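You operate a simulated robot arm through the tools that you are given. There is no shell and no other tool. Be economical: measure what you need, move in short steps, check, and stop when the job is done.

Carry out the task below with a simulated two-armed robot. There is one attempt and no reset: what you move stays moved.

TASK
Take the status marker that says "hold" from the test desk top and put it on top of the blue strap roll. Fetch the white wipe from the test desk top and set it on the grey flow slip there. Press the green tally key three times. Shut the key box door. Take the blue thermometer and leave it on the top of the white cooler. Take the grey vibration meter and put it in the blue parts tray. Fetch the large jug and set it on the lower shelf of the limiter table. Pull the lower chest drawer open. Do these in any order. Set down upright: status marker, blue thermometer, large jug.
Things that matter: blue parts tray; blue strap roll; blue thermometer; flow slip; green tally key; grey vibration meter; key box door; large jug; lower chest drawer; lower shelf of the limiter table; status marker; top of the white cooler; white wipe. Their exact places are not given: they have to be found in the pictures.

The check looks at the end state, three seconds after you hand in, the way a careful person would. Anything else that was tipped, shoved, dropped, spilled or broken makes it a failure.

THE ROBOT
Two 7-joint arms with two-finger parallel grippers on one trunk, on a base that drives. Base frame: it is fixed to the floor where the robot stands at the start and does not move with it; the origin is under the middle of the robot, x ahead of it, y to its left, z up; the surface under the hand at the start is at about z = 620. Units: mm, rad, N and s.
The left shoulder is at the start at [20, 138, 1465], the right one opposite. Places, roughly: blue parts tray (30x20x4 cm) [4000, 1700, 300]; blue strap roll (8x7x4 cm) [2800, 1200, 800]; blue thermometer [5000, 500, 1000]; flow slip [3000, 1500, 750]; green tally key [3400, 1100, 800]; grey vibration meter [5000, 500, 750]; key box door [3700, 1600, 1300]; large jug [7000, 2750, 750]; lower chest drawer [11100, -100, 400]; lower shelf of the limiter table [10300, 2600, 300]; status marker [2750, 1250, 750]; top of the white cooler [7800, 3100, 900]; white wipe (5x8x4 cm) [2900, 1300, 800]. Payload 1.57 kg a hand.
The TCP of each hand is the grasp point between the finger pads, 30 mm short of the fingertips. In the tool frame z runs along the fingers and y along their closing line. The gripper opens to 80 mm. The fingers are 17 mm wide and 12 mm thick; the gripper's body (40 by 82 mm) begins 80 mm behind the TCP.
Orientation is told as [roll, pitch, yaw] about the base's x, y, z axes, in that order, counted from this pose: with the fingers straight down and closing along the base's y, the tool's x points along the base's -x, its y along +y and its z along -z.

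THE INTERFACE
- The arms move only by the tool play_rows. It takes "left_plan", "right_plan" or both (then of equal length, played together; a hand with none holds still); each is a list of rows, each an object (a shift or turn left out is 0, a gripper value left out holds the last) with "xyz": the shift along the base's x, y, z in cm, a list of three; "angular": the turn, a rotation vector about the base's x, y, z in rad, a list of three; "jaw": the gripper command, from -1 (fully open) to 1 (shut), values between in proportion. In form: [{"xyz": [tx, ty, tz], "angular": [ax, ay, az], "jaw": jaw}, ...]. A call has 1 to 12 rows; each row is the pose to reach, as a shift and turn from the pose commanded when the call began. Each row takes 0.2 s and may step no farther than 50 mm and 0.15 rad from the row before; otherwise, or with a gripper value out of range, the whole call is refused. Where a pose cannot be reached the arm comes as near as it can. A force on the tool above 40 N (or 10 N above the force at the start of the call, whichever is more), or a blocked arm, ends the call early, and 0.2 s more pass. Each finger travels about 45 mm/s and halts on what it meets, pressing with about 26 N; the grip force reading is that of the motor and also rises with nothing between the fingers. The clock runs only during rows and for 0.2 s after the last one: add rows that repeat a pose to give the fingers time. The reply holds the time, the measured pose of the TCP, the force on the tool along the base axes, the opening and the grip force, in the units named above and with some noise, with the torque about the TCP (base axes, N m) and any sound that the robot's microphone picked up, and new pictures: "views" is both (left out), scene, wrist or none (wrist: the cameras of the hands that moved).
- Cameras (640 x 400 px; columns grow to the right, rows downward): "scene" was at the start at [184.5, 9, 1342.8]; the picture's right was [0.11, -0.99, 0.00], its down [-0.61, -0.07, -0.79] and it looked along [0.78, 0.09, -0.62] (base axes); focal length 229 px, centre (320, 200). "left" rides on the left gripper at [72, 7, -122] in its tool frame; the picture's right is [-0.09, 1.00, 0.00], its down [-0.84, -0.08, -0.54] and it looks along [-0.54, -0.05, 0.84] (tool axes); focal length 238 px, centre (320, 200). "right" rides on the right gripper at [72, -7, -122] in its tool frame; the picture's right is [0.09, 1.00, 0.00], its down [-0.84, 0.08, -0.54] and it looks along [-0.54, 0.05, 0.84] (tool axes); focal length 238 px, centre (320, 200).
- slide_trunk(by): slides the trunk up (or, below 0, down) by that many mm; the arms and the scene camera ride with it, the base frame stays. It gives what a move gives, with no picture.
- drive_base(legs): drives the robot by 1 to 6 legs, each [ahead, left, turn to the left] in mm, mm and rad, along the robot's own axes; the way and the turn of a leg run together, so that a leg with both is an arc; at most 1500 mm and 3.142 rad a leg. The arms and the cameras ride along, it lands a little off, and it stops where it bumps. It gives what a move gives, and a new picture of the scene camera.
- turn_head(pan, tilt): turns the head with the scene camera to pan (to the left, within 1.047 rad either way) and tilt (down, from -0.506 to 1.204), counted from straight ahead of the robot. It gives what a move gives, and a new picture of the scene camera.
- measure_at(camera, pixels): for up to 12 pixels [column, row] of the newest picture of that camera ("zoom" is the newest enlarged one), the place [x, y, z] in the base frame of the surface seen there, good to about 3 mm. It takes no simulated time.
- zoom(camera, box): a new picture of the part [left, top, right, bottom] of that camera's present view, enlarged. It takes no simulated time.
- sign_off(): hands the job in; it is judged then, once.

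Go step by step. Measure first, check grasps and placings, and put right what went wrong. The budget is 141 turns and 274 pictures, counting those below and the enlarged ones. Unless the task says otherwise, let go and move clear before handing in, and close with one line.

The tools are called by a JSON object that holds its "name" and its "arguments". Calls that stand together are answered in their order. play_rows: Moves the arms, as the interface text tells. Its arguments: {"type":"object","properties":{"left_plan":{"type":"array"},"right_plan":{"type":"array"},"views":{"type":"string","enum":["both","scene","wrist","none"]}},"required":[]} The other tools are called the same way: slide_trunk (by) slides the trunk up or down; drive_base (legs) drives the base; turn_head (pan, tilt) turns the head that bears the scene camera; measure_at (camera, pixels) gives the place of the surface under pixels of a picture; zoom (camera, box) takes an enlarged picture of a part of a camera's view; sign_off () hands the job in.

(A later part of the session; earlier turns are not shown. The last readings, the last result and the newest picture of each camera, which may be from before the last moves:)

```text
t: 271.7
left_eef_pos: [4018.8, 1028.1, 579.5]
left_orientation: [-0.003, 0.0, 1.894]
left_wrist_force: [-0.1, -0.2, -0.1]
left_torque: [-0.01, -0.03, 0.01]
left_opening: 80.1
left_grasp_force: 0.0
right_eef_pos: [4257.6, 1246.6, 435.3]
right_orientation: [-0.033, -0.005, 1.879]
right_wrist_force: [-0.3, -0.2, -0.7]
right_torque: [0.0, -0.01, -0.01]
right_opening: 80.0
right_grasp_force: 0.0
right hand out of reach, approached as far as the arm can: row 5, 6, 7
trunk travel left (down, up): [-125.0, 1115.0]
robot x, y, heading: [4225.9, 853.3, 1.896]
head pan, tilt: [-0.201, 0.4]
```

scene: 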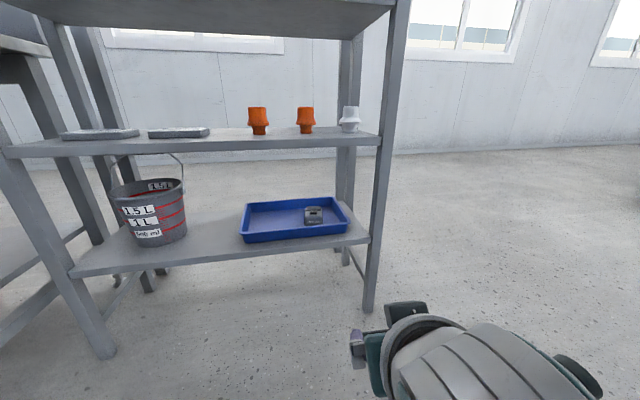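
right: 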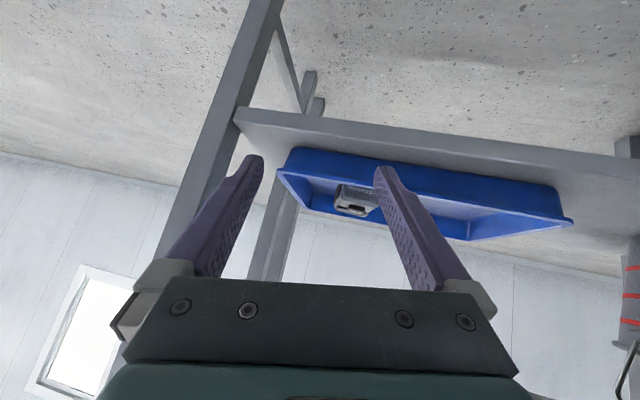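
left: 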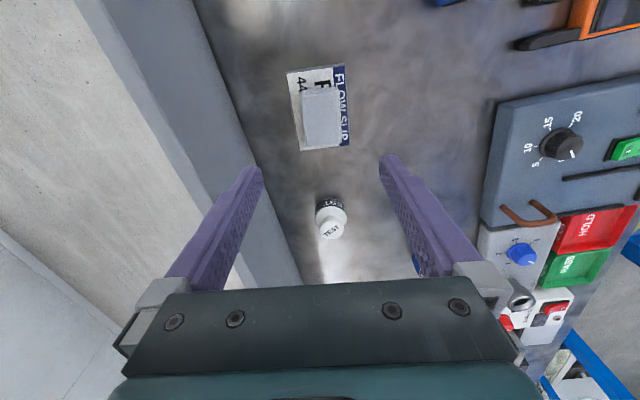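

Trunk steps are limited to 400; I raise it in two steps, turn to the trolley and return to the stand.

{"name": "slide_trunk", "arguments": {"by": 400}}

{"name": "slide_trunk", "arguments": {"by": 290}}

{"name": "drive_base", "arguments": {"legs": [[0, 0, -1.48], [60, -367, 0], [150, 0, 0]]}}

{"name": "turn_head", "arguments": {"pan": -0.3, "tilt": 0.7}}

```text
t: 275.6
left_eef_pos: [4020.4, 1029.1, 978.3]
left_orientation: [-0.004, -0.003, 1.895]
left_wrist_force: [0.5, -0.2, -0.4]
left_torque: [-0.01, 0.03, 0.01]
left_opening: 80.3
left_grasp_force: 0.0
right_eef_pos: [4256.1, 1247.2, 834.9]
right_orientation: [-0.029, -0.006, 1.875]
right_wrist_force: [-0.1, -1.2, -0.6]
right_torque: [0.0, -0.02, 0.0]
right_opening: 80.1
right_grasp_force: 0.0
trunk travel left (down, up): [-525.0, 715.0]
robot x, y, heading: [4223.3, 852.0, 1.9]
head pan, tilt: [-0.201, 0.4]
```

```text
t: 278.5
left_eef_pos: [4019.0, 1027.2, 1268.8]
left_orientation: [-0.004, -0.003, 1.895]
left_wrist_force: [0.3, 0.4, -0.7]
left_torque: [0.0, 0.02, 0.0]
left_opening: 79.8
left_grasp_force: 0.1
right_eef_pos: [4258.2, 1245.5, 1125.2]
right_orientation: [-0.029, -0.005, 1.874]
right_wrist_force: [0.7, -0.2, -0.1]
right_torque: [0.03, -0.02, 0.01]
right_opening: 80.1
right_grasp_force: 0.0
trunk travel left (down, up): [-815.0, 425.0]
robot x, y, heading: [4222.6, 849.4, 1.898]
head pan, tilt: [-0.201, 0.4]
```

```text
t: 285.4
left_eef_pos: [4724.3, 819.8, 1269.3]
left_orientation: [-0.005, -0.002, 0.419]
left_wrist_force: [-0.5, 0.0, 0.6]
left_torque: [-0.03, 0.04, 0.0]
left_opening: 79.8
left_grasp_force: 0.0
right_eef_pos: [4964.3, 602.7, 1125.7]
right_orientation: [-0.028, -0.004, 0.394]
right_wrist_force: [0.6, -0.2, -0.2]
right_torque: [-0.01, 0.0, 0.01]
right_opening: 80.3
right_grasp_force: 0.1
trunk travel left (down, up): [-815.0, 425.0]
robot x, y, heading: [4564.8, 599.6, 0.417]
head pan, tilt: [-0.201, 0.4]
```

scene: 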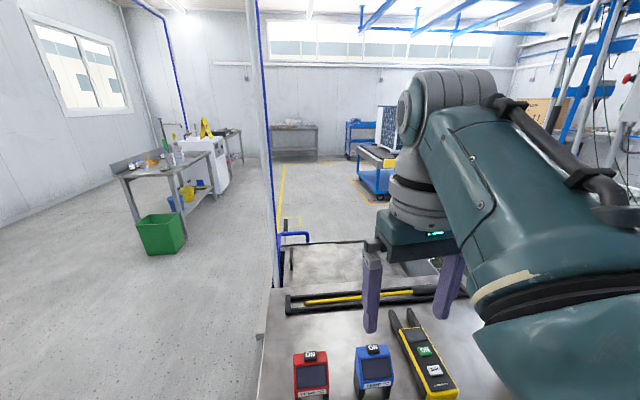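

```text
t: 286.2
left_eef_pos: [4724.9, 819.8, 1267.9]
left_orientation: [-0.004, -0.001, 0.417]
left_wrist_force: [-0.2, -0.6, 0.7]
left_torque: [0.03, 0.0, -0.02]
left_opening: 79.9
left_grasp_force: 0.0
right_eef_pos: [4966.3, 598.8, 1125.6]
right_orientation: [-0.038, -0.006, 0.388]
right_wrist_force: [-0.9, 0.4, -1.0]
right_torque: [0.02, 0.0, 0.0]
right_opening: 80.0
right_grasp_force: 0.0
trunk travel left (down, up): [-815.0, 425.0]
robot x, y, heading: [4567.2, 600.4, 0.415]
head pan, tilt: [-0.3, 0.7]
```

scene: 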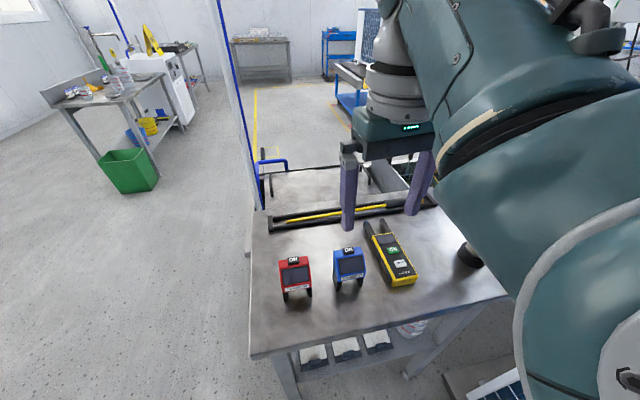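

Good. I advance 50 mm so the right hand comes over the thermometer, and check with the wrist camera.

{"name": "drive_base", "arguments": {"legs": [[50, 0, 0]]}}

{"name": "play_rows", "arguments": {"right_plan": [{"xyz": [0, 0, -3], "angular": [0.02, 0, -0.08]}, {"xyz": [0, 0, -6], "angular": [0.03, 0.005, -0.15]}, {"xyz": [0, 0, -9], "angular": [0.03, 0.005, -0.15]}, {"xyz": [0, 0, -9], "angular": [0.03, 0.005, -0.15]}], "views": "wrist"}}

```text
t: 287.1
left_eef_pos: [4770.5, 840.2, 1268.4]
left_orientation: [-0.004, -0.002, 0.415]
left_wrist_force: [0.2, 0.3, -1.2]
left_torque: [0.01, 0.0, 0.02]
left_opening: 80.2
left_grasp_force: 0.1
right_eef_pos: [5011.8, 618.5, 1124.2]
right_orientation: [-0.037, -0.006, 0.388]
right_wrist_force: [-0.6, -0.6, -0.1]
right_torque: [0.0, -0.02, 0.02]
right_opening: 80.0
right_grasp_force: 0.1
trunk travel left (down, up): [-815.0, 425.0]
robot x, y, heading: [4613.0, 618.4, 0.416]
head pan, tilt: [-0.3, 0.7]
```

scene: 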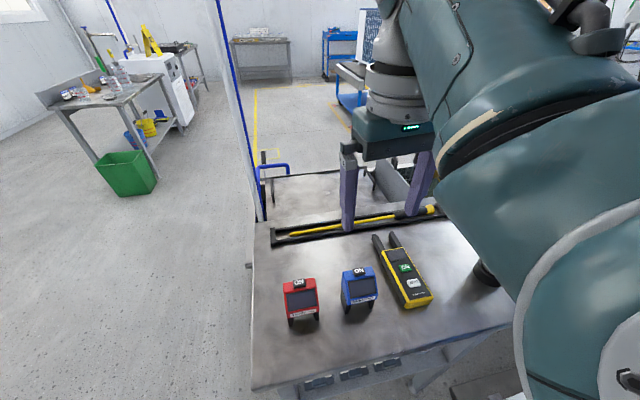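

```text
t: 288.1
left_eef_pos: [4769.9, 839.8, 1268.9]
left_orientation: [-0.001, -0.001, 0.416]
left_wrist_force: [0.2, 0.3, -0.2]
left_torque: [0.0, 0.01, 0.0]
left_opening: 79.7
left_grasp_force: 0.2
right_eef_pos: [5012.1, 619.8, 1033.6]
right_orientation: [-0.008, -0.008, 0.236]
right_wrist_force: [-0.3, 1.2, -0.1]
right_torque: [0.0, 0.01, 0.0]
right_opening: 79.8
right_grasp_force: 0.1
trunk travel left (down, up): [-815.0, 425.0]
robot x, y, heading: [4611.3, 617.3, 0.422]
head pan, tilt: [-0.3, 0.7]
```

right: 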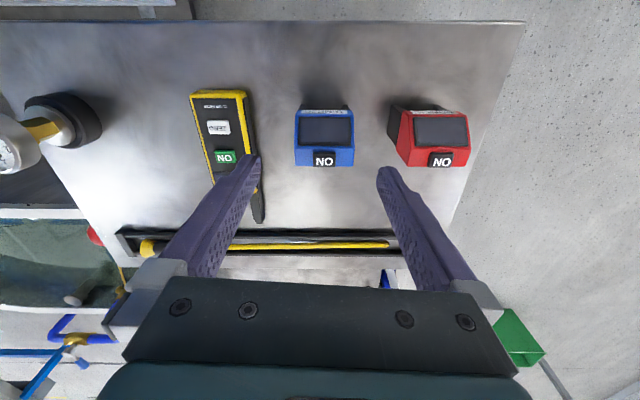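

Blue thermometer at (323,140), square to the fingers. I measure its edges.

{"name": "measure_at", "arguments": {"camera": "right", "pixels": [[298, 160], [353, 162], [297, 115], [353, 115], [325, 140], [325, 160], [255, 165], [397, 150], [248, 100]]}}

```text
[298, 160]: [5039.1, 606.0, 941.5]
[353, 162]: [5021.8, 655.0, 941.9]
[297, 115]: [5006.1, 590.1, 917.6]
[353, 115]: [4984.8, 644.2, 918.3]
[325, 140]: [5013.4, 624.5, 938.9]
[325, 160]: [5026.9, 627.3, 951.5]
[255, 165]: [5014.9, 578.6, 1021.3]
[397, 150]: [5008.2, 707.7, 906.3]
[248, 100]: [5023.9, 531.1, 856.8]
```

Centre [5013,624], turn 0.11 more. Slight trunk drop for reach, then descend and grip.

{"name": "slide_trunk", "arguments": {"by": -40}}

{"name": "play_rows", "arguments": {"right_plan": [{"xyz": [0.1, 0.3, -2], "angular": [0, 0, 0.11]}, {"xyz": [0.1, 0.4, -5], "angular": [0, 0, 0.11]}, {"xyz": [0.1, 0.4, -8.1], "angular": [0, 0, 0.11]}, {"xyz": [0.1, 0.4, -8.1], "angular": [0, 0, 0.11]}, {"xyz": [0.1, 0.4, -8.1], "angular": [0, 0, 0.11], "jaw": 1}, {"xyz": [0.1, 0.4, -8.1], "angular": [0, 0, 0.11], "jaw": 1}, {"xyz": [0.1, 0.4, -8.1], "angular": [0, 0, 0.11], "jaw": 1}, {"xyz": [0.1, 0.4, -8.1], "angular": [0, 0, 0.11], "jaw": 1}], "views": "wrist"}}

```text
t: 289.0
left_eef_pos: [4770.0, 839.9, 1229.7]
left_orientation: [-0.004, -0.003, 0.416]
left_wrist_force: [-0.3, 0.2, -0.2]
left_torque: [0.02, -0.01, -0.01]
left_opening: 80.0
left_grasp_force: 0.1
right_eef_pos: [5013.0, 618.5, 993.5]
right_orientation: [-0.008, -0.011, 0.237]
right_wrist_force: [-0.3, -0.5, 0.6]
right_torque: [0.02, 0.02, -0.01]
right_opening: 80.2
right_grasp_force: 0.0
trunk travel left (down, up): [-775.0, 465.0]
robot x, y, heading: [4611.8, 621.9, 0.422]
head pan, tilt: [-0.3, 0.7]
```

```text
t: 290.8
left_eef_pos: [4770.2, 840.3, 1229.1]
left_orientation: [-0.003, -0.002, 0.417]
left_wrist_force: [-0.1, 1.0, -0.7]
left_torque: [0.0, -0.01, -0.02]
left_opening: 79.9
left_grasp_force: 0.0
right_eef_pos: [5012.2, 619.8, 914.0]
right_orientation: [-0.008, -0.011, 0.346]
right_wrist_force: [-0.6, -0.1, 0.0]
right_torque: [0.04, 0.01, 0.0]
right_opening: 57.8
right_grasp_force: 26.0
trunk travel left (down, up): [-775.0, 465.0]
robot x, y, heading: [4612.5, 619.0, 0.413]
head pan, tilt: [-0.3, 0.7]
```

right: 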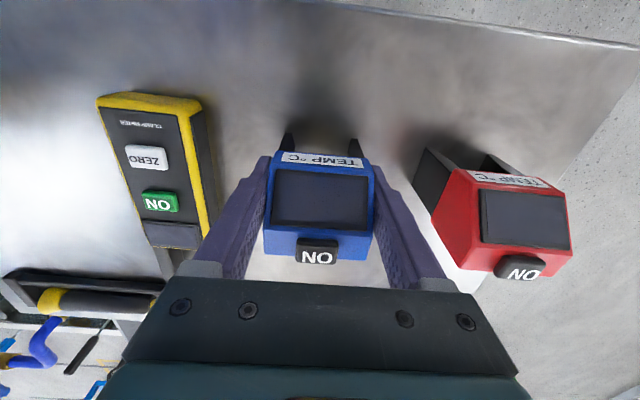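

Gripped at 57.8 mm. Lift, draw in, and leave the trolley to the left.

{"name": "play_rows", "arguments": {"right_plan": [{"xyz": [0, 0, 4]}, {"xyz": [0, 0, 8]}, {"xyz": [-0.5, 0.5, 12]}, {"xyz": [-2.5, 3, 15]}, {"xyz": [-5, 6, 16]}], "views": "wrist"}}

{"name": "drive_base", "arguments": {"legs": [[-40, 300, 0], [-60, 400, 0]]}}

{"name": "turn_head", "arguments": {"pan": 0.5, "tilt": 0.4}}

```text
t: 292.0
left_eef_pos: [4770.3, 840.3, 1227.5]
left_orientation: [-0.003, -0.002, 0.415]
left_wrist_force: [0.7, 1.0, -1.4]
left_torque: [0.0, 0.04, 0.0]
left_opening: 80.0
left_grasp_force: 0.1
right_eef_pos: [4978.9, 663.3, 1075.5]
right_orientation: [-0.051, -0.025, 0.317]
right_wrist_force: [0.7, -0.4, -1.4]
right_torque: [0.01, 0.03, 0.04]
right_opening: 57.9
right_grasp_force: 26.1
trunk travel left (down, up): [-775.0, 465.0]
robot x, y, heading: [4609.6, 619.7, 0.416]
head pan, tilt: [-0.3, 0.7]
```

right: 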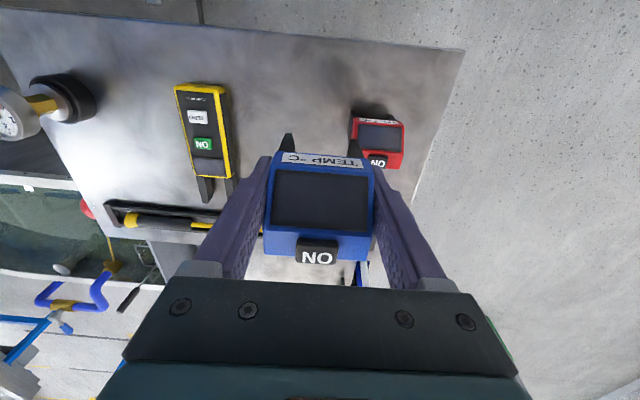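

```text
t: 296.1
left_eef_pos: [4396.6, 1431.9, 1229.5]
left_orientation: [-0.003, -0.002, 0.416]
left_wrist_force: [0.2, 1.1, -0.3]
left_torque: [-0.01, -0.02, 0.0]
left_opening: 79.8
left_grasp_force: 0.0
right_eef_pos: [4600.5, 1252.3, 1070.2]
right_orientation: [-0.056, -0.013, 0.325]
right_wrist_force: [-0.4, 0.8, -2.3]
right_torque: [0.0, 0.04, -0.01]
right_opening: 57.6
right_grasp_force: 25.7
trunk travel left (down, up): [-775.0, 465.0]
robot x, y, heading: [4237.2, 1213.5, 0.42]
head pan, tilt: [-0.3, 0.7]
```

scene: 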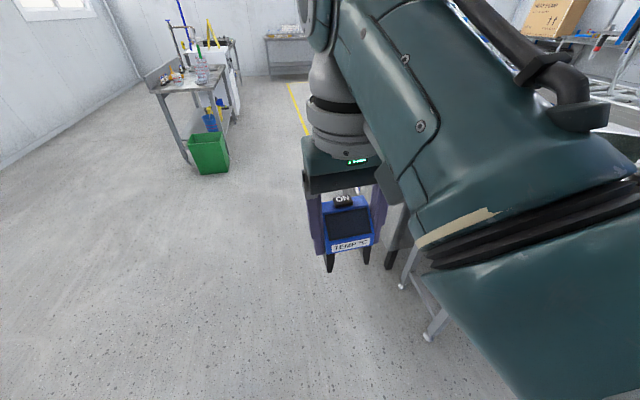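

```text
t: 297.2
left_eef_pos: [4395.9, 1431.8, 1228.3]
left_orientation: [-0.004, -0.002, 0.415]
left_wrist_force: [0.0, -0.7, -0.2]
left_torque: [0.0, -0.01, 0.0]
left_opening: 79.8
left_grasp_force: 0.0
right_eef_pos: [4602.8, 1249.7, 1069.9]
right_orientation: [-0.068, -0.017, 0.32]
right_wrist_force: [-0.6, -0.9, -2.2]
right_torque: [0.0, 0.05, -0.01]
right_opening: 58.0
right_grasp_force: 26.4
trunk travel left (down, up): [-775.0, 465.0]
robot x, y, heading: [4236.7, 1212.9, 0.419]
head pan, tilt: [0.499, 0.4]
```

scene: 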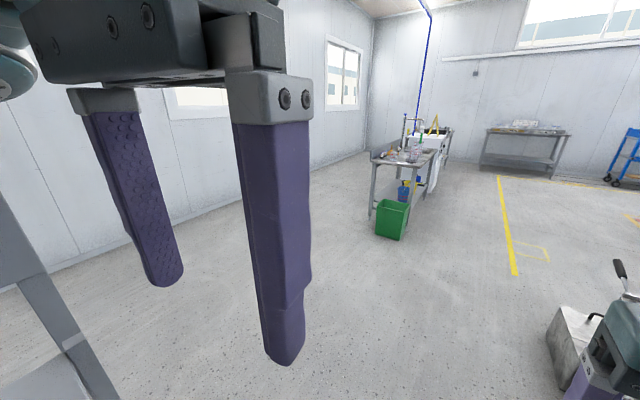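

Path: pass the shelf table's end and go on toward the sink table and cooler.

{"name": "drive_base", "arguments": {"legs": [[600, 300, 0], [1300, 0, 0], [0, 0, -0.1]]}}

{"name": "turn_head", "arguments": {"pan": 0.3, "tilt": 0.4}}

```text
t: 307.6
left_eef_pos: [6034.9, 2444.8, 1228.8]
left_orientation: [-0.003, -0.001, 0.311]
left_wrist_force: [0.6, -0.2, 0.0]
left_torque: [-0.05, 0.06, 0.02]
left_opening: 80.0
left_grasp_force: 0.1
right_eef_pos: [6221.1, 2242.0, 1070.1]
right_orientation: [-0.068, -0.016, 0.214]
right_wrist_force: [0.0, -0.7, -2.3]
right_torque: [0.02, 0.03, 0.0]
right_opening: 57.8
right_grasp_force: 26.3
trunk travel left (down, up): [-775.0, 465.0]
robot x, y, heading: [5849.7, 2242.3, 0.316]
head pan, tilt: [0.499, 0.4]
```

scene: 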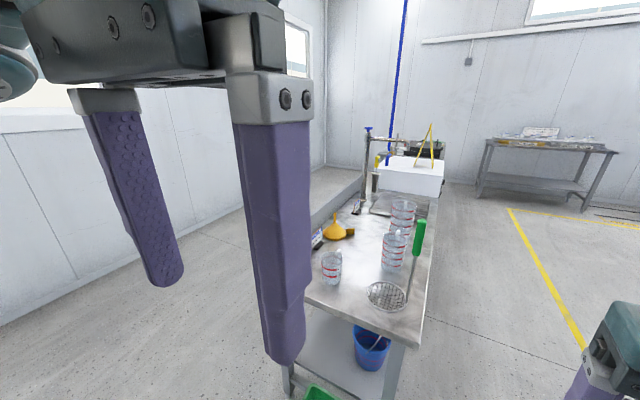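

```text
t: 308.3
left_eef_pos: [6033.8, 2444.0, 1227.9]
left_orientation: [-0.005, -0.003, 0.312]
left_wrist_force: [-0.9, 0.9, -0.4]
left_torque: [0.04, 0.0, 0.01]
left_opening: 80.3
left_grasp_force: 0.1
right_eef_pos: [6222.1, 2239.2, 1068.8]
right_orientation: [-0.071, -0.015, 0.214]
right_wrist_force: [-0.2, -0.2, -1.7]
right_torque: [0.02, 0.03, -0.02]
right_opening: 58.0
right_grasp_force: 26.2
trunk travel left (down, up): [-775.0, 465.0]
robot x, y, heading: [5854.3, 2245.3, 0.312]
head pan, tilt: [0.3, 0.4]
```

scene: 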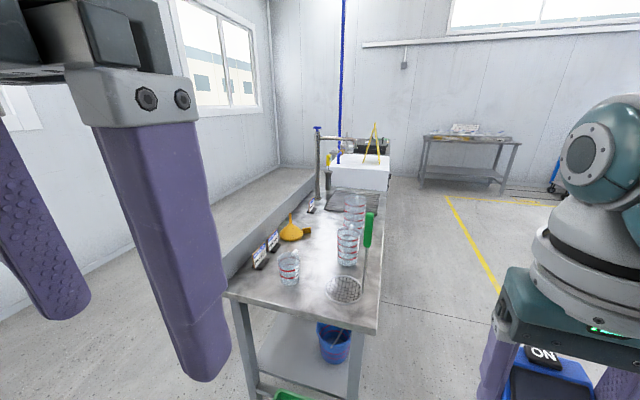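

Three clear jugs at (288,268), (348,243), (354,212) and the white cooler at (358,172). Zoom and measure.

{"name": "zoom", "arguments": {"camera": "scene", "box": [240, 110, 440, 300]}}

{"name": "measure_at", "arguments": {"camera": "scene", "pixels": [[345, 162], [385, 162], [332, 185], [388, 188], [360, 160], [230, 292], [378, 330], [383, 215], [288, 280], [348, 262], [356, 235], [300, 320]]}}

```text
2.11 times, centred on (340, 205) of scene
```

zoom: 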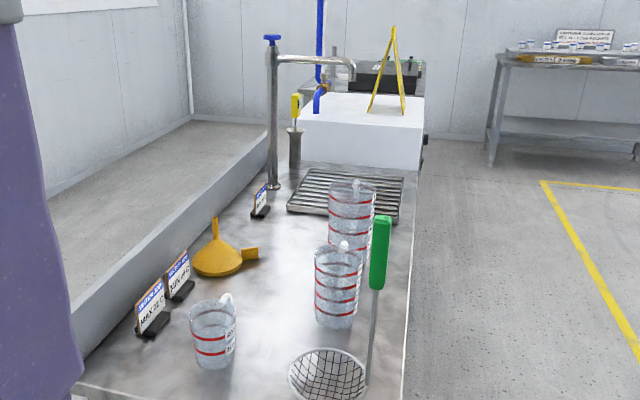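

```text
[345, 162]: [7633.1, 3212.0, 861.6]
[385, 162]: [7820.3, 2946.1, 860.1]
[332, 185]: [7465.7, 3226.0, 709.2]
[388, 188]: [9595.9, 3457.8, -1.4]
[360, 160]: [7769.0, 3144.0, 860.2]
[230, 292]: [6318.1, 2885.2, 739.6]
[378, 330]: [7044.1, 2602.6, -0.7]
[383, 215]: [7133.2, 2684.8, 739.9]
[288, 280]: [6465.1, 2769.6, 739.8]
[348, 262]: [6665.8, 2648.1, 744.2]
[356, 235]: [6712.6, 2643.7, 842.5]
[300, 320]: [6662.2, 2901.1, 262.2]
```

The large jug is the rear one near (6850,2700); cooler top is z≈860. I drive along the table's right side and turn to face the cooler.

{"name": "drive_base", "arguments": {"legs": [[0, 0, -0.312], [1450, -150, 0], [150, 0, 0], [0, 0, 1.57]]}}

{"name": "turn_head", "arguments": {"pan": 0.0, "tilt": 0.4}}

```text
t: 321.4
left_eef_pos: [7333.6, 2318.6, 1228.3]
left_orientation: [-0.003, -0.002, 1.569]
left_wrist_force: [0.1, 0.0, 0.3]
left_torque: [-0.03, 0.01, 0.02]
left_opening: 80.0
left_grasp_force: 0.1
right_eef_pos: [7587.6, 2434.7, 1068.5]
right_orientation: [-0.07, -0.016, 1.475]
right_wrist_force: [-0.7, 0.4, -2.3]
right_torque: [-0.01, 0.01, -0.02]
right_opening: 57.9
right_grasp_force: 26.0
trunk travel left (down, up): [-775.0, 465.0]
robot x, y, heading: [7470.0, 2086.9, 1.571]
head pan, tilt: [0.3, 0.4]
```

scene: 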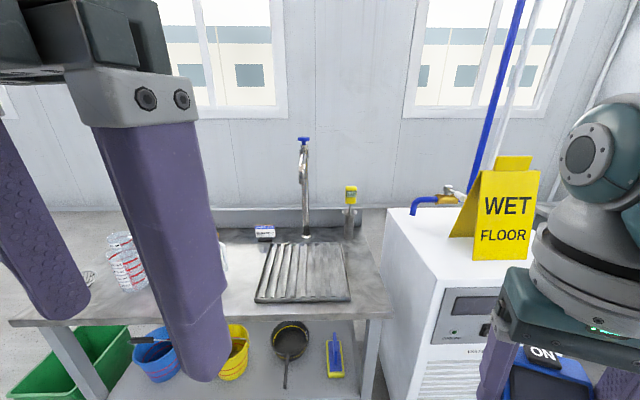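

```text
t: 322.2
left_eef_pos: [7333.8, 2318.3, 1228.6]
left_orientation: [-0.003, -0.001, 1.571]
left_wrist_force: [-0.1, -0.6, 0.3]
left_torque: [0.04, 0.02, -0.03]
left_opening: 79.8
left_grasp_force: 0.1
right_eef_pos: [7588.0, 2435.4, 1068.4]
right_orientation: [-0.072, -0.016, 1.473]
right_wrist_force: [-0.4, -0.9, -1.4]
right_torque: [-0.03, 0.04, 0.01]
right_opening: 58.0
right_grasp_force: 25.8
trunk travel left (down, up): [-775.0, 465.0]
robot x, y, heading: [7471.8, 2085.8, 1.573]
head pan, tilt: [0.0, 0.4]
```

scene: 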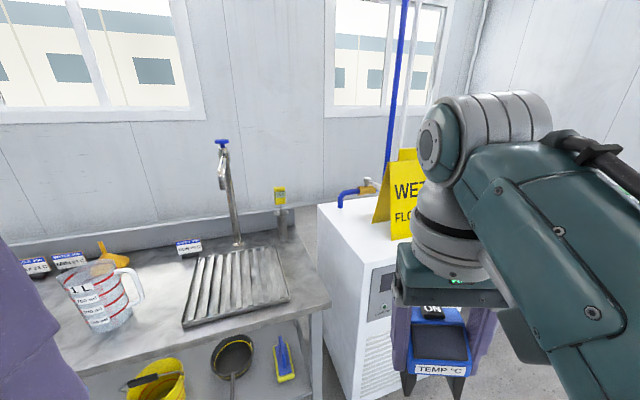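

The cooler top's free area is around (345,240), with a wet-floor sign at (400,200). Measure.

{"name": "measure_at", "arguments": {"camera": "scene", "pixels": [[320, 207], [372, 266], [345, 235], [360, 225], [372, 240], [385, 240], [372, 217], [318, 225], [340, 210], [330, 310], [375, 390], [395, 240]]}}

{"name": "zoom", "arguments": {"camera": "scene", "box": [290, 140, 450, 290]}}

```text
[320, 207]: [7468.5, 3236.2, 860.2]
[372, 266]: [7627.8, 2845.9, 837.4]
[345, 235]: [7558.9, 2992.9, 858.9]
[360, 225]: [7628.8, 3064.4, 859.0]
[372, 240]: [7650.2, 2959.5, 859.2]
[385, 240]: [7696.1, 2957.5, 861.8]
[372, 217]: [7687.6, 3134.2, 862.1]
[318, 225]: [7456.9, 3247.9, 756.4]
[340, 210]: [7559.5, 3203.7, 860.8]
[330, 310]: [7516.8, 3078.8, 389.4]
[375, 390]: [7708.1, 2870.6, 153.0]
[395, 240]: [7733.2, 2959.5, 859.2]
```

```text
2.67 times, centred on (370, 215) of scene
```

zoom: 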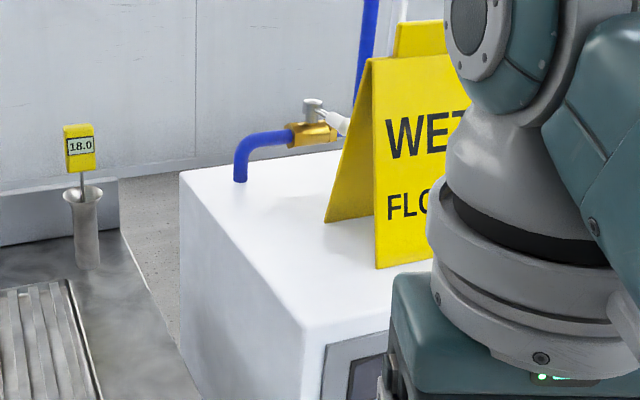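

Cooler corner ≈[7603,2840], tilted 0.33; I'll set the thermometer at ≈[7650,2920], in front of the sign. I turn square to the cooler and approach.

{"name": "drive_base", "arguments": {"legs": [[0, 0, 0.33], [0, -307, 0], [280, 0, 0]]}}

{"name": "turn_head", "arguments": {"pan": -0.1, "tilt": 0.8}}

```text
t: 326.9
left_eef_pos: [7458.1, 2621.7, 1229.6]
left_orientation: [-0.004, -0.001, 1.917]
left_wrist_force: [-0.2, 1.1, -0.2]
left_torque: [0.01, 0.02, 0.0]
left_opening: 79.8
left_grasp_force: 0.0
right_eef_pos: [7654.7, 2817.4, 1068.8]
right_orientation: [-0.074, -0.014, 1.822]
right_wrist_force: [0.2, -1.4, -1.1]
right_torque: [-0.03, 0.0, 0.04]
right_opening: 57.8
right_grasp_force: 25.8
trunk travel left (down, up): [-775.0, 465.0]
robot x, y, heading: [7663.3, 2445.0, 1.926]
head pan, tilt: [0.0, 0.4]
```

scene: 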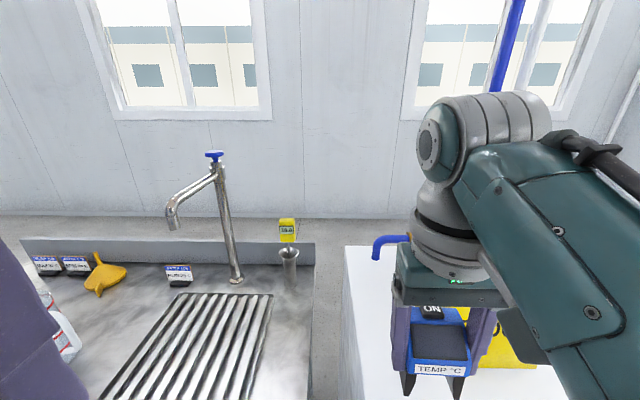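

```text
t: 327.8
left_eef_pos: [7457.5, 2622.6, 1227.4]
left_orientation: [-0.005, 0.001, 1.918]
left_wrist_force: [-1.0, 0.1, 0.2]
left_torque: [-0.02, 0.0, 0.02]
left_opening: 80.3
left_grasp_force: 0.1
right_eef_pos: [7656.2, 2817.9, 1070.2]
right_orientation: [-0.072, -0.017, 1.822]
right_wrist_force: [-0.9, -0.2, -1.8]
right_torque: [-0.04, -0.01, -0.01]
right_opening: 57.8
right_grasp_force: 26.2
trunk travel left (down, up): [-775.0, 465.0]
robot x, y, heading: [7666.4, 2448.1, 1.925]
head pan, tilt: [-0.099, 0.799]
```

scene: 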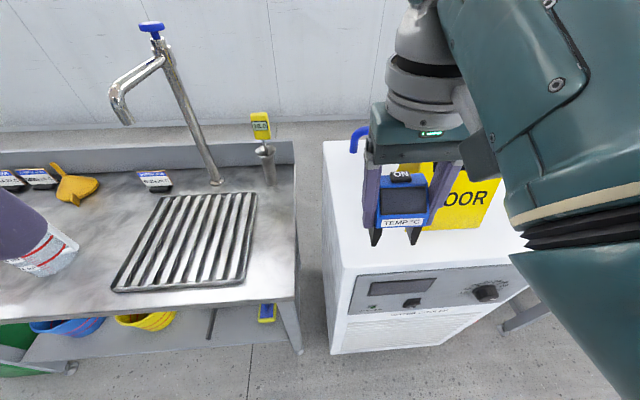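

Measure the top's front edge and the sign foot from here.

{"name": "measure_at", "arguments": {"camera": "scene", "pixels": [[347, 266], [420, 258], [500, 258], [340, 230], [380, 250], [430, 228], [440, 225], [460, 235], [490, 228], [360, 200], [405, 240], [325, 165]]}}

```text
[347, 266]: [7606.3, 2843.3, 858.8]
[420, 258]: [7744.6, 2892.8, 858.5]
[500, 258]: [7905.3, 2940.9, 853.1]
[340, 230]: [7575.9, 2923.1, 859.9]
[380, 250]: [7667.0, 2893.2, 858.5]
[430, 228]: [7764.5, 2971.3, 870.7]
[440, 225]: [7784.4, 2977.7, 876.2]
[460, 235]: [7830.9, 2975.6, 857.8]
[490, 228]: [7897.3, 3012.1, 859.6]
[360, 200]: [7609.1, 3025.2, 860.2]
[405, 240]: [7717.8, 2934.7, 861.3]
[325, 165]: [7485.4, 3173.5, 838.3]
```

Free spot confirmed at [7652,2915]. I move 40 mm ahead, lower the trunk 80, and bring the thermometer over it.

{"name": "drive_base", "arguments": {"legs": [[40, 0, 0]]}}

{"name": "slide_trunk", "arguments": {"by": -80}}

{"name": "play_rows", "arguments": {"right_plan": [{"xyz": [0.3, 2, 0], "angular": [-0.011, 0.03, 0]}, {"xyz": [0.6, 4, 0], "angular": [-0.022, 0.06, 0]}, {"xyz": [0.9, 6, 0], "angular": [-0.022, 0.06, 0]}, {"xyz": [0.9, 6, -2], "angular": [-0.022, 0.06, 0]}, {"xyz": [0.9, 6, -4], "angular": [-0.022, 0.06, 0]}, {"xyz": [0.9, 6, -4], "angular": [-0.022, 0.06, 0]}], "views": "both"}}

```text
t: 328.7
left_eef_pos: [7443.8, 2658.9, 1229.2]
left_orientation: [-0.004, -0.002, 1.917]
left_wrist_force: [-0.1, 0.1, 0.0]
left_torque: [-0.01, 0.02, 0.02]
left_opening: 80.1
left_grasp_force: 0.1
right_eef_pos: [7640.9, 2855.4, 1068.4]
right_orientation: [-0.074, -0.015, 1.822]
right_wrist_force: [0.7, 0.4, -2.6]
right_torque: [0.01, 0.04, 0.0]
right_opening: 57.8
right_grasp_force: 26.7
trunk travel left (down, up): [-775.0, 465.0]
robot x, y, heading: [7649.0, 2488.4, 1.923]
head pan, tilt: [-0.099, 0.799]
```

scene: 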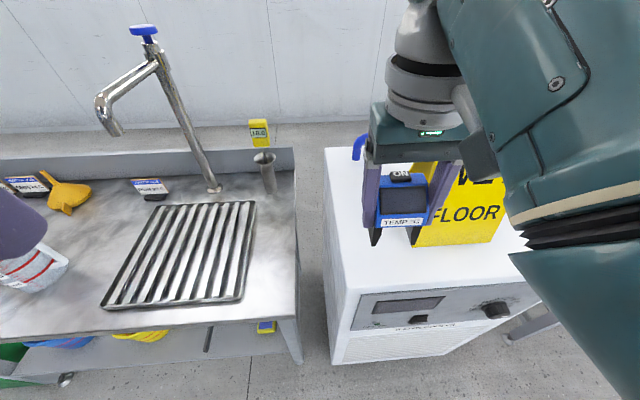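

```text
t: 329.9
left_eef_pos: [7442.4, 2658.8, 1147.9]
left_orientation: [-0.003, -0.004, 1.919]
left_wrist_force: [0.5, 0.6, -0.2]
left_torque: [0.01, -0.01, -0.04]
left_opening: 80.3
left_grasp_force: 0.1
right_eef_pos: [7642.4, 2855.1, 987.5]
right_orientation: [-0.075, -0.016, 1.82]
right_wrist_force: [-0.7, 0.3, -2.3]
right_torque: [-0.02, 0.02, 0.0]
right_opening: 57.6
right_grasp_force: 25.9
trunk travel left (down, up): [-695.0, 545.0]
robot x, y, heading: [7649.4, 2483.6, 1.918]
head pan, tilt: [-0.099, 0.799]
```

```text
t: 331.3
left_eef_pos: [7443.3, 2657.8, 1149.3]
left_orientation: [-0.004, -0.002, 1.917]
left_wrist_force: [0.3, 0.5, -0.5]
left_torque: [-0.01, -0.02, 0.02]
left_opening: 80.0
left_grasp_force: 0.0
right_eef_pos: [7651.2, 2914.3, 949.1]
right_orientation: [-0.008, -0.008, 1.82]
right_wrist_force: [-0.7, 0.2, -2.5]
right_torque: [-0.05, -0.01, 0.03]
right_opening: 57.9
right_grasp_force: 26.3
trunk travel left (down, up): [-695.0, 545.0]
robot x, y, heading: [7650.3, 2483.5, 1.924]
head pan, tilt: [-0.099, 0.799]
```

scene: 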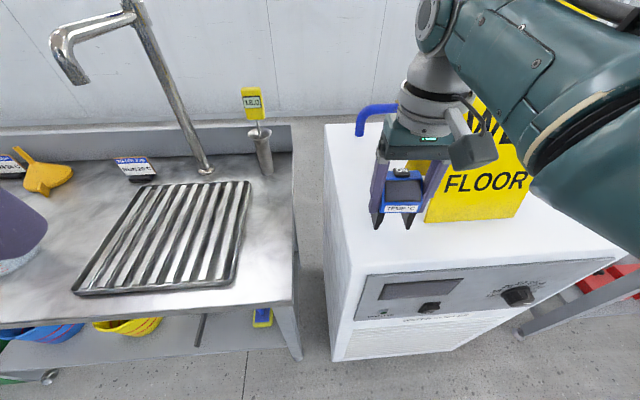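
right: 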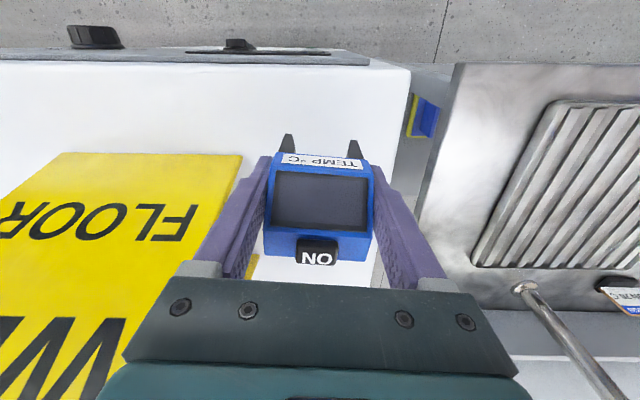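

Shift 12 mm toward the front edge to clear the sign, lower 25 mm, release gently and rise.

{"name": "play_rows", "arguments": {"right_plan": [{"xyz": [0.3, -1.1, 0]}, {"xyz": [0.3, -1.1, -1.3]}, {"xyz": [0.3, -1.1, -2.3]}, {"xyz": [0.3, -1.1, -2.5]}, {"xyz": [0.3, -1.1, -2.5], "jaw": -0.5}, {"xyz": [0.3, -1.1, -2.5], "jaw": -0.65}, {"xyz": [0.3, -1.1, -2.5], "jaw": -0.65}, {"xyz": [0.3, -1.1, 0], "jaw": -0.65}, {"xyz": [0.3, -1.1, 4], "jaw": -0.65}, {"xyz": [0.3, -1.1, 8], "jaw": -0.65}, {"xyz": [0.5, -4, 11], "jaw": -0.65}, {"xyz": [0.5, -8, 12], "jaw": -1}], "views": "both"}}

```text
t: 333.9
left_eef_pos: [7442.8, 2658.8, 1148.9]
left_orientation: [-0.003, -0.001, 1.92]
left_wrist_force: [-0.3, 0.0, 0.5]
left_torque: [0.02, -0.01, -0.02]
left_opening: 80.0
left_grasp_force: 0.1
right_eef_pos: [7658.0, 2897.5, 1024.6]
right_orientation: [-0.026, -0.021, 1.797]
right_wrist_force: [0.4, 0.3, -0.3]
right_torque: [0.0, -0.01, 0.0]
right_opening: 80.0
right_grasp_force: 0.1
right hand out of reach, approached as far as the arm can: row 11, 12
trunk travel left (down, up): [-695.0, 545.0]
robot x, y, heading: [7653.1, 2486.9, 1.92]
head pan, tilt: [-0.099, 0.799]
```

scene: 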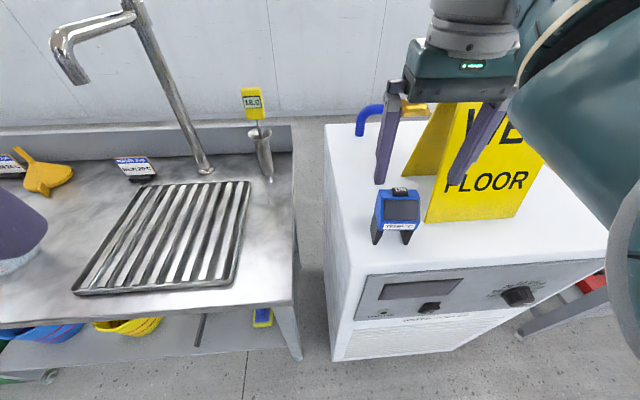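
right: 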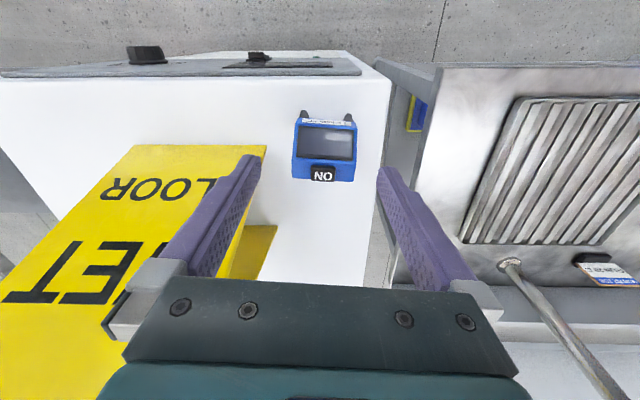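

Thermometer stands on the cooler. I back away and go left to view the jugs.

{"name": "drive_base", "arguments": {"legs": [[-200, 0, 0], [0, 700, 0]]}}

{"name": "turn_head", "arguments": {"pan": 0.1, "tilt": 0.5}}

{"name": "zoom", "arguments": {"camera": "scene", "box": [160, 130, 480, 330]}}

```text
t: 338.9
left_eef_pos: [6844.9, 2227.7, 1147.7]
left_orientation: [-0.003, -0.002, 1.918]
left_wrist_force: [-0.7, -1.1, -0.2]
left_torque: [0.0, 0.0, -0.02]
left_opening: 79.8
left_grasp_force: 0.0
right_eef_pos: [7060.8, 2461.5, 1019.9]
right_orientation: [-0.033, -0.012, 1.803]
right_wrist_force: [-0.3, 0.1, -0.7]
right_torque: [0.01, 0.01, 0.04]
right_opening: 80.2
right_grasp_force: 0.1
trunk travel left (down, up): [-695.0, 545.0]
robot x, y, heading: [7055.9, 2056.2, 1.922]
head pan, tilt: [-0.099, 0.799]
```

scene: 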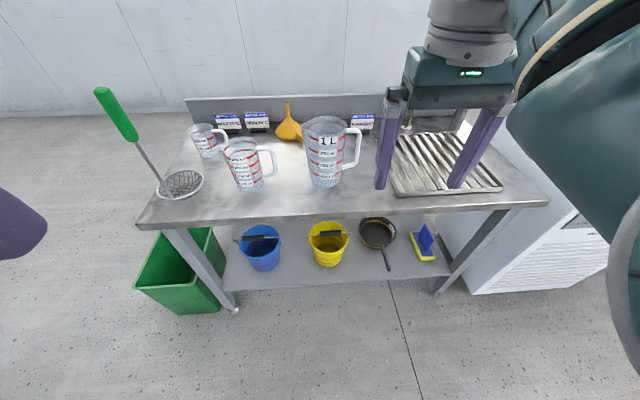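

```text
t: 339.7
left_eef_pos: [6845.3, 2228.0, 1148.9]
left_orientation: [-0.003, 0.0, 1.921]
left_wrist_force: [0.2, -1.1, -0.3]
left_torque: [-0.01, -0.02, -0.02]
left_opening: 80.1
left_grasp_force: 0.2
right_eef_pos: [7067.0, 2465.2, 1019.0]
right_orientation: [-0.04, -0.014, 1.796]
right_wrist_force: [0.5, 0.2, -0.7]
right_torque: [0.0, 0.04, -0.02]
right_opening: 79.9
right_grasp_force: 0.1
trunk travel left (down, up): [-695.0, 545.0]
robot x, y, heading: [7052.4, 2050.7, 1.922]
head pan, tilt: [0.099, 0.499]
```

scene: 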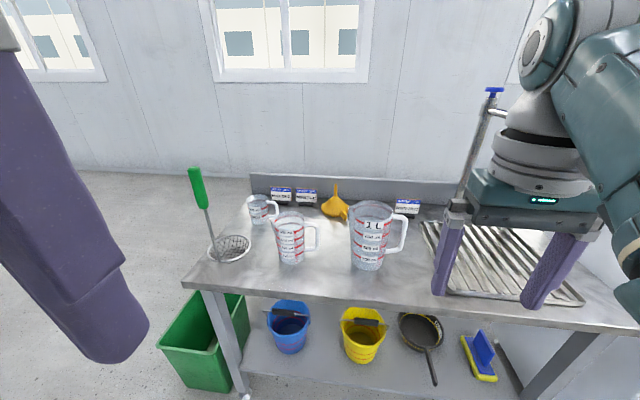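

```text
2.00 times, centred on (320, 230) of scene
```

zoom: 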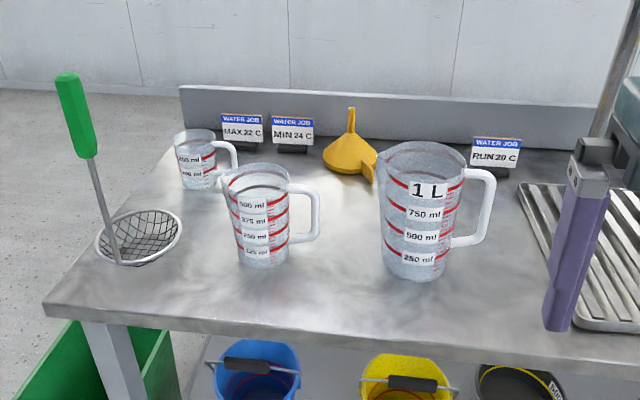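

The large jug (1 L) at zoom (425,210) has a handle on its right. I measure body and handle.

{"name": "measure_at", "arguments": {"camera": "zoom", "pixels": [[382, 200], [455, 230], [420, 145], [376, 155], [465, 155], [410, 275], [480, 172], [488, 205], [465, 243], [475, 240], [490, 180], [415, 190]]}}

```text
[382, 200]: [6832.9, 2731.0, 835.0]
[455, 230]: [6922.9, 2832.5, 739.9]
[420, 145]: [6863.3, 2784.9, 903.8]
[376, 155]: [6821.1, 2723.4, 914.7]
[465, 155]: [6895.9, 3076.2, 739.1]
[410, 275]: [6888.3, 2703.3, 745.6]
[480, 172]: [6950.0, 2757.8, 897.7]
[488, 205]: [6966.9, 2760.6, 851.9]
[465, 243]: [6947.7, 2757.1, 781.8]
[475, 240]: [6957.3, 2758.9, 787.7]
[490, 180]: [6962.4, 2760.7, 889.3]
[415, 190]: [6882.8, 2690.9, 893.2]
```

Before choosing the grip I look at the limiter table and chest in the distance.

{"name": "drive_base", "arguments": {"legs": [[0, 0, -1.8]]}}

{"name": "turn_head", "arguments": {"pan": 0.0, "tilt": 0.15}}

{"name": "zoom", "arguments": {"camera": "scene", "box": [220, 120, 480, 280]}}

```text
t: 344.5
left_eef_pos: [7272.3, 2213.7, 1147.8]
left_orientation: [-0.002, -0.001, 0.102]
left_wrist_force: [-0.2, 0.5, 0.6]
left_torque: [-0.02, 0.02, -0.04]
left_opening: 80.1
left_grasp_force: 0.0
right_eef_pos: [7449.6, 1942.3, 1018.5]
right_orientation: [-0.042, -0.014, -0.016]
right_wrist_force: [0.1, 0.2, 0.2]
right_torque: [0.0, -0.02, -0.02]
right_opening: 80.0
right_grasp_force: 0.1
trunk travel left (down, up): [-695.0, 545.0]
robot x, y, heading: [7051.8, 2052.7, 0.111]
head pan, tilt: [0.099, 0.499]
```

scene: 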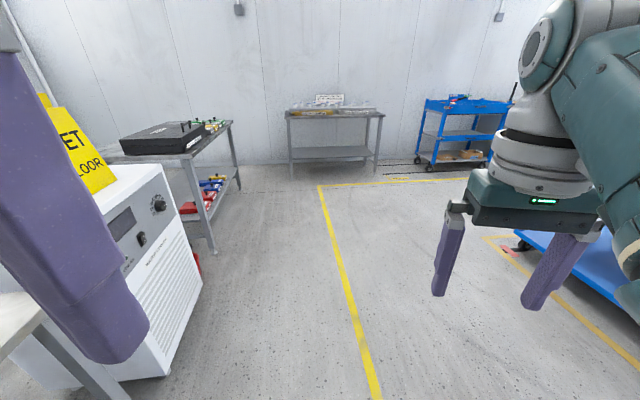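

```text
t: 345.3
left_eef_pos: [7271.5, 2214.8, 1148.2]
left_orientation: [-0.004, -0.001, 0.103]
left_wrist_force: [-0.4, 0.3, 0.2]
left_torque: [-0.01, -0.03, 0.01]
left_opening: 80.0
left_grasp_force: 0.0
right_eef_pos: [7450.7, 1940.4, 1018.3]
right_orientation: [-0.042, -0.012, -0.019]
right_wrist_force: [-1.2, 0.0, 1.0]
right_torque: [-0.01, -0.01, 0.01]
right_opening: 80.0
right_grasp_force: 0.0
trunk travel left (down, up): [-695.0, 545.0]
robot x, y, heading: [7053.0, 2053.7, 0.107]
head pan, tilt: [0.0, 0.15]
```

scene: 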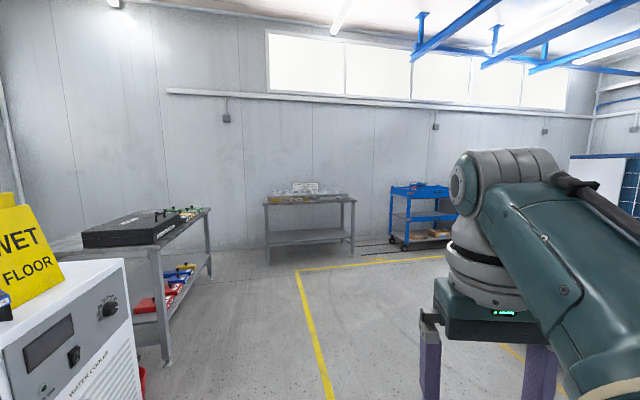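

```text
2.46 times, centred on (350, 200) of scene
```

zoom: 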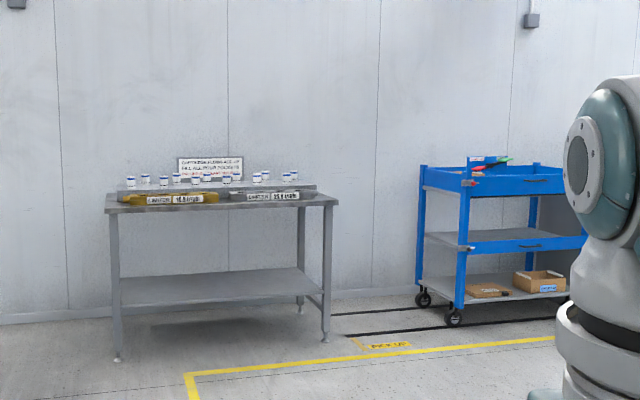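

The limiter table with an empty lower shelf is at zoom (220,250). Measure it.

{"name": "measure_at", "arguments": {"camera": "zoom", "pixels": [[118, 355], [326, 338], [120, 305], [322, 292], [220, 285], [107, 208], [337, 203], [220, 208], [300, 270], [130, 278], [455, 318], [480, 180]]}}

```text
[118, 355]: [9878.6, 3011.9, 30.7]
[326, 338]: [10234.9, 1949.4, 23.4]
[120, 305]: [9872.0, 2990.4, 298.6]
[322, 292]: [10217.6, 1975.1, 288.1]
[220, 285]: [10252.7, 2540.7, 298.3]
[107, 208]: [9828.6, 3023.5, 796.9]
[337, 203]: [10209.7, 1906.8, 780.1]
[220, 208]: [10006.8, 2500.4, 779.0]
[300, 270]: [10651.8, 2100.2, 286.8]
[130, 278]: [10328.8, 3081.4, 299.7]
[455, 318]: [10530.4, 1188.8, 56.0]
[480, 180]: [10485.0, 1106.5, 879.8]
```

Shelf: z 298, clear up to ~760, legs 1.1 m apart. I'll grip the jug's left wall (one finger inside) with a 40° tilted hand so it can go under the table top. I drive back in front of the jug.

{"name": "drive_base", "arguments": {"legs": [[0, 0, 1.815], [150, 122, 0]]}}

{"name": "play_rows", "arguments": {"right_plan": [{"xyz": [0, 0, 1], "angular": [0.14, 0.05, 0], "jaw": -0.6}, {"xyz": [0, 0, 2], "angular": [0.28, 0.1, 0]}, {"xyz": [0, 0, 3], "angular": [0.41, 0.15, 0]}, {"xyz": [0, 0, 3], "angular": [0.54, 0.2, 0]}, {"xyz": [0, 0, 3], "angular": [0.67, 0.24, 0.05]}, {"xyz": [0, 0, 3], "angular": [0.67, 0.24, 0.05]}], "views": "none"}}

{"name": "turn_head", "arguments": {"pan": 0.1, "tilt": 0.8}}

```text
t: 351.3
left_eef_pos: [6681.2, 2322.6, 1148.2]
left_orientation: [-0.002, -0.002, 1.927]
left_wrist_force: [-0.3, -0.9, 0.8]
left_torque: [-0.02, -0.02, -0.02]
left_opening: 80.2
left_grasp_force: 0.1
right_eef_pos: [6901.4, 2562.7, 1018.8]
right_orientation: [-0.043, -0.013, 1.804]
right_wrist_force: [0.0, -0.4, 0.9]
right_torque: [-0.02, 0.0, -0.01]
right_opening: 79.9
right_grasp_force: 0.2
trunk travel left (down, up): [-695.0, 545.0]
robot x, y, heading: [6890.2, 2153.6, 1.928]
head pan, tilt: [0.0, 0.15]
```

scene: 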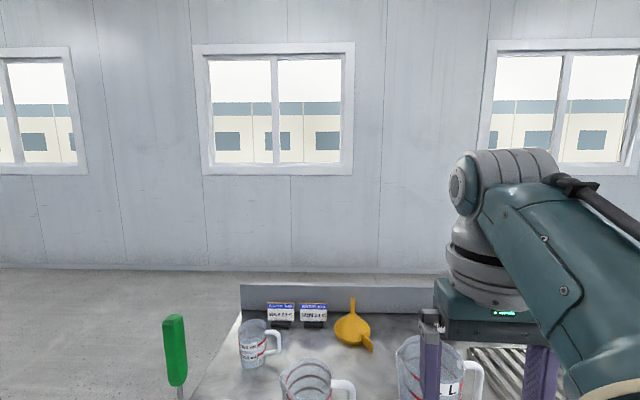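

```text
t: 352.7
left_eef_pos: [6679.2, 2322.7, 1147.8]
left_orientation: [-0.004, -0.001, 1.926]
left_wrist_force: [-1.2, -0.2, 0.7]
left_torque: [-0.01, -0.01, 0.0]
left_opening: 80.3
left_grasp_force: 0.0
right_eef_pos: [6921.8, 2573.7, 1051.0]
right_orientation: [-0.06, -0.74, 1.879]
right_wrist_force: [0.3, 0.5, -0.1]
right_torque: [0.01, 0.0, 0.02]
right_opening: 63.7
right_grasp_force: 0.2
trunk travel left (down, up): [-695.0, 545.0]
robot x, y, heading: [6891.0, 2153.0, 1.931]
head pan, tilt: [0.0, 0.15]
```

```text
t: 353.7
left_eef_pos: [6680.5, 2322.2, 1147.6]
left_orientation: [-0.003, -0.002, 1.927]
left_wrist_force: [-0.1, -0.8, -0.1]
left_torque: [-0.03, -0.04, 0.02]
left_opening: 80.1
left_grasp_force: 0.0
right_eef_pos: [6920.3, 2570.8, 1046.5]
right_orientation: [-0.066, -0.73, 1.889]
right_wrist_force: [-0.1, 0.2, 0.3]
right_torque: [-0.01, -0.02, -0.04]
right_opening: 64.3
right_grasp_force: 0.0
trunk travel left (down, up): [-695.0, 545.0]
robot x, y, heading: [6890.2, 2147.3, 1.932]
head pan, tilt: [0.099, 0.799]
```

scene: 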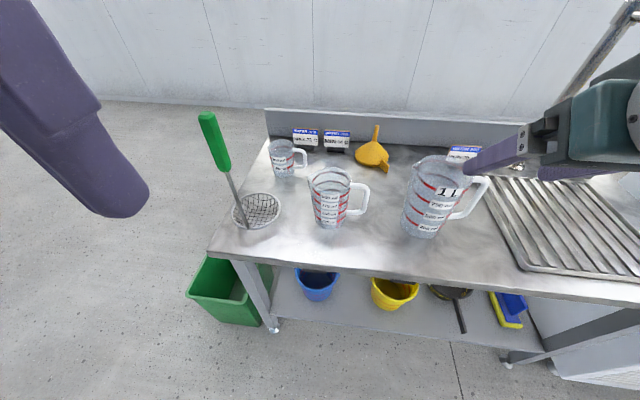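

Zoom on the large jug for its rim.

{"name": "zoom", "arguments": {"camera": "scene", "box": [380, 135, 500, 245]}}

```text
3.64 times, centred on (440, 190) of scene
```

zoom: 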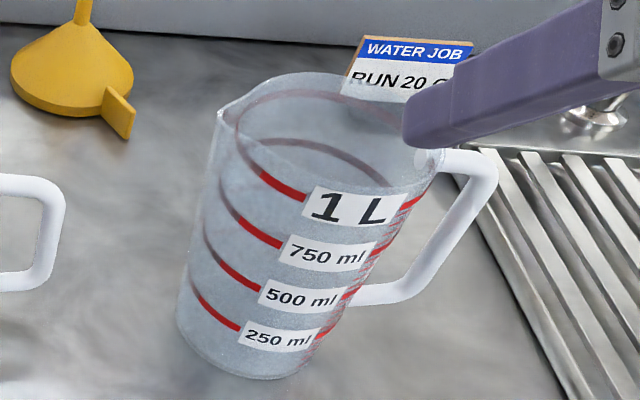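

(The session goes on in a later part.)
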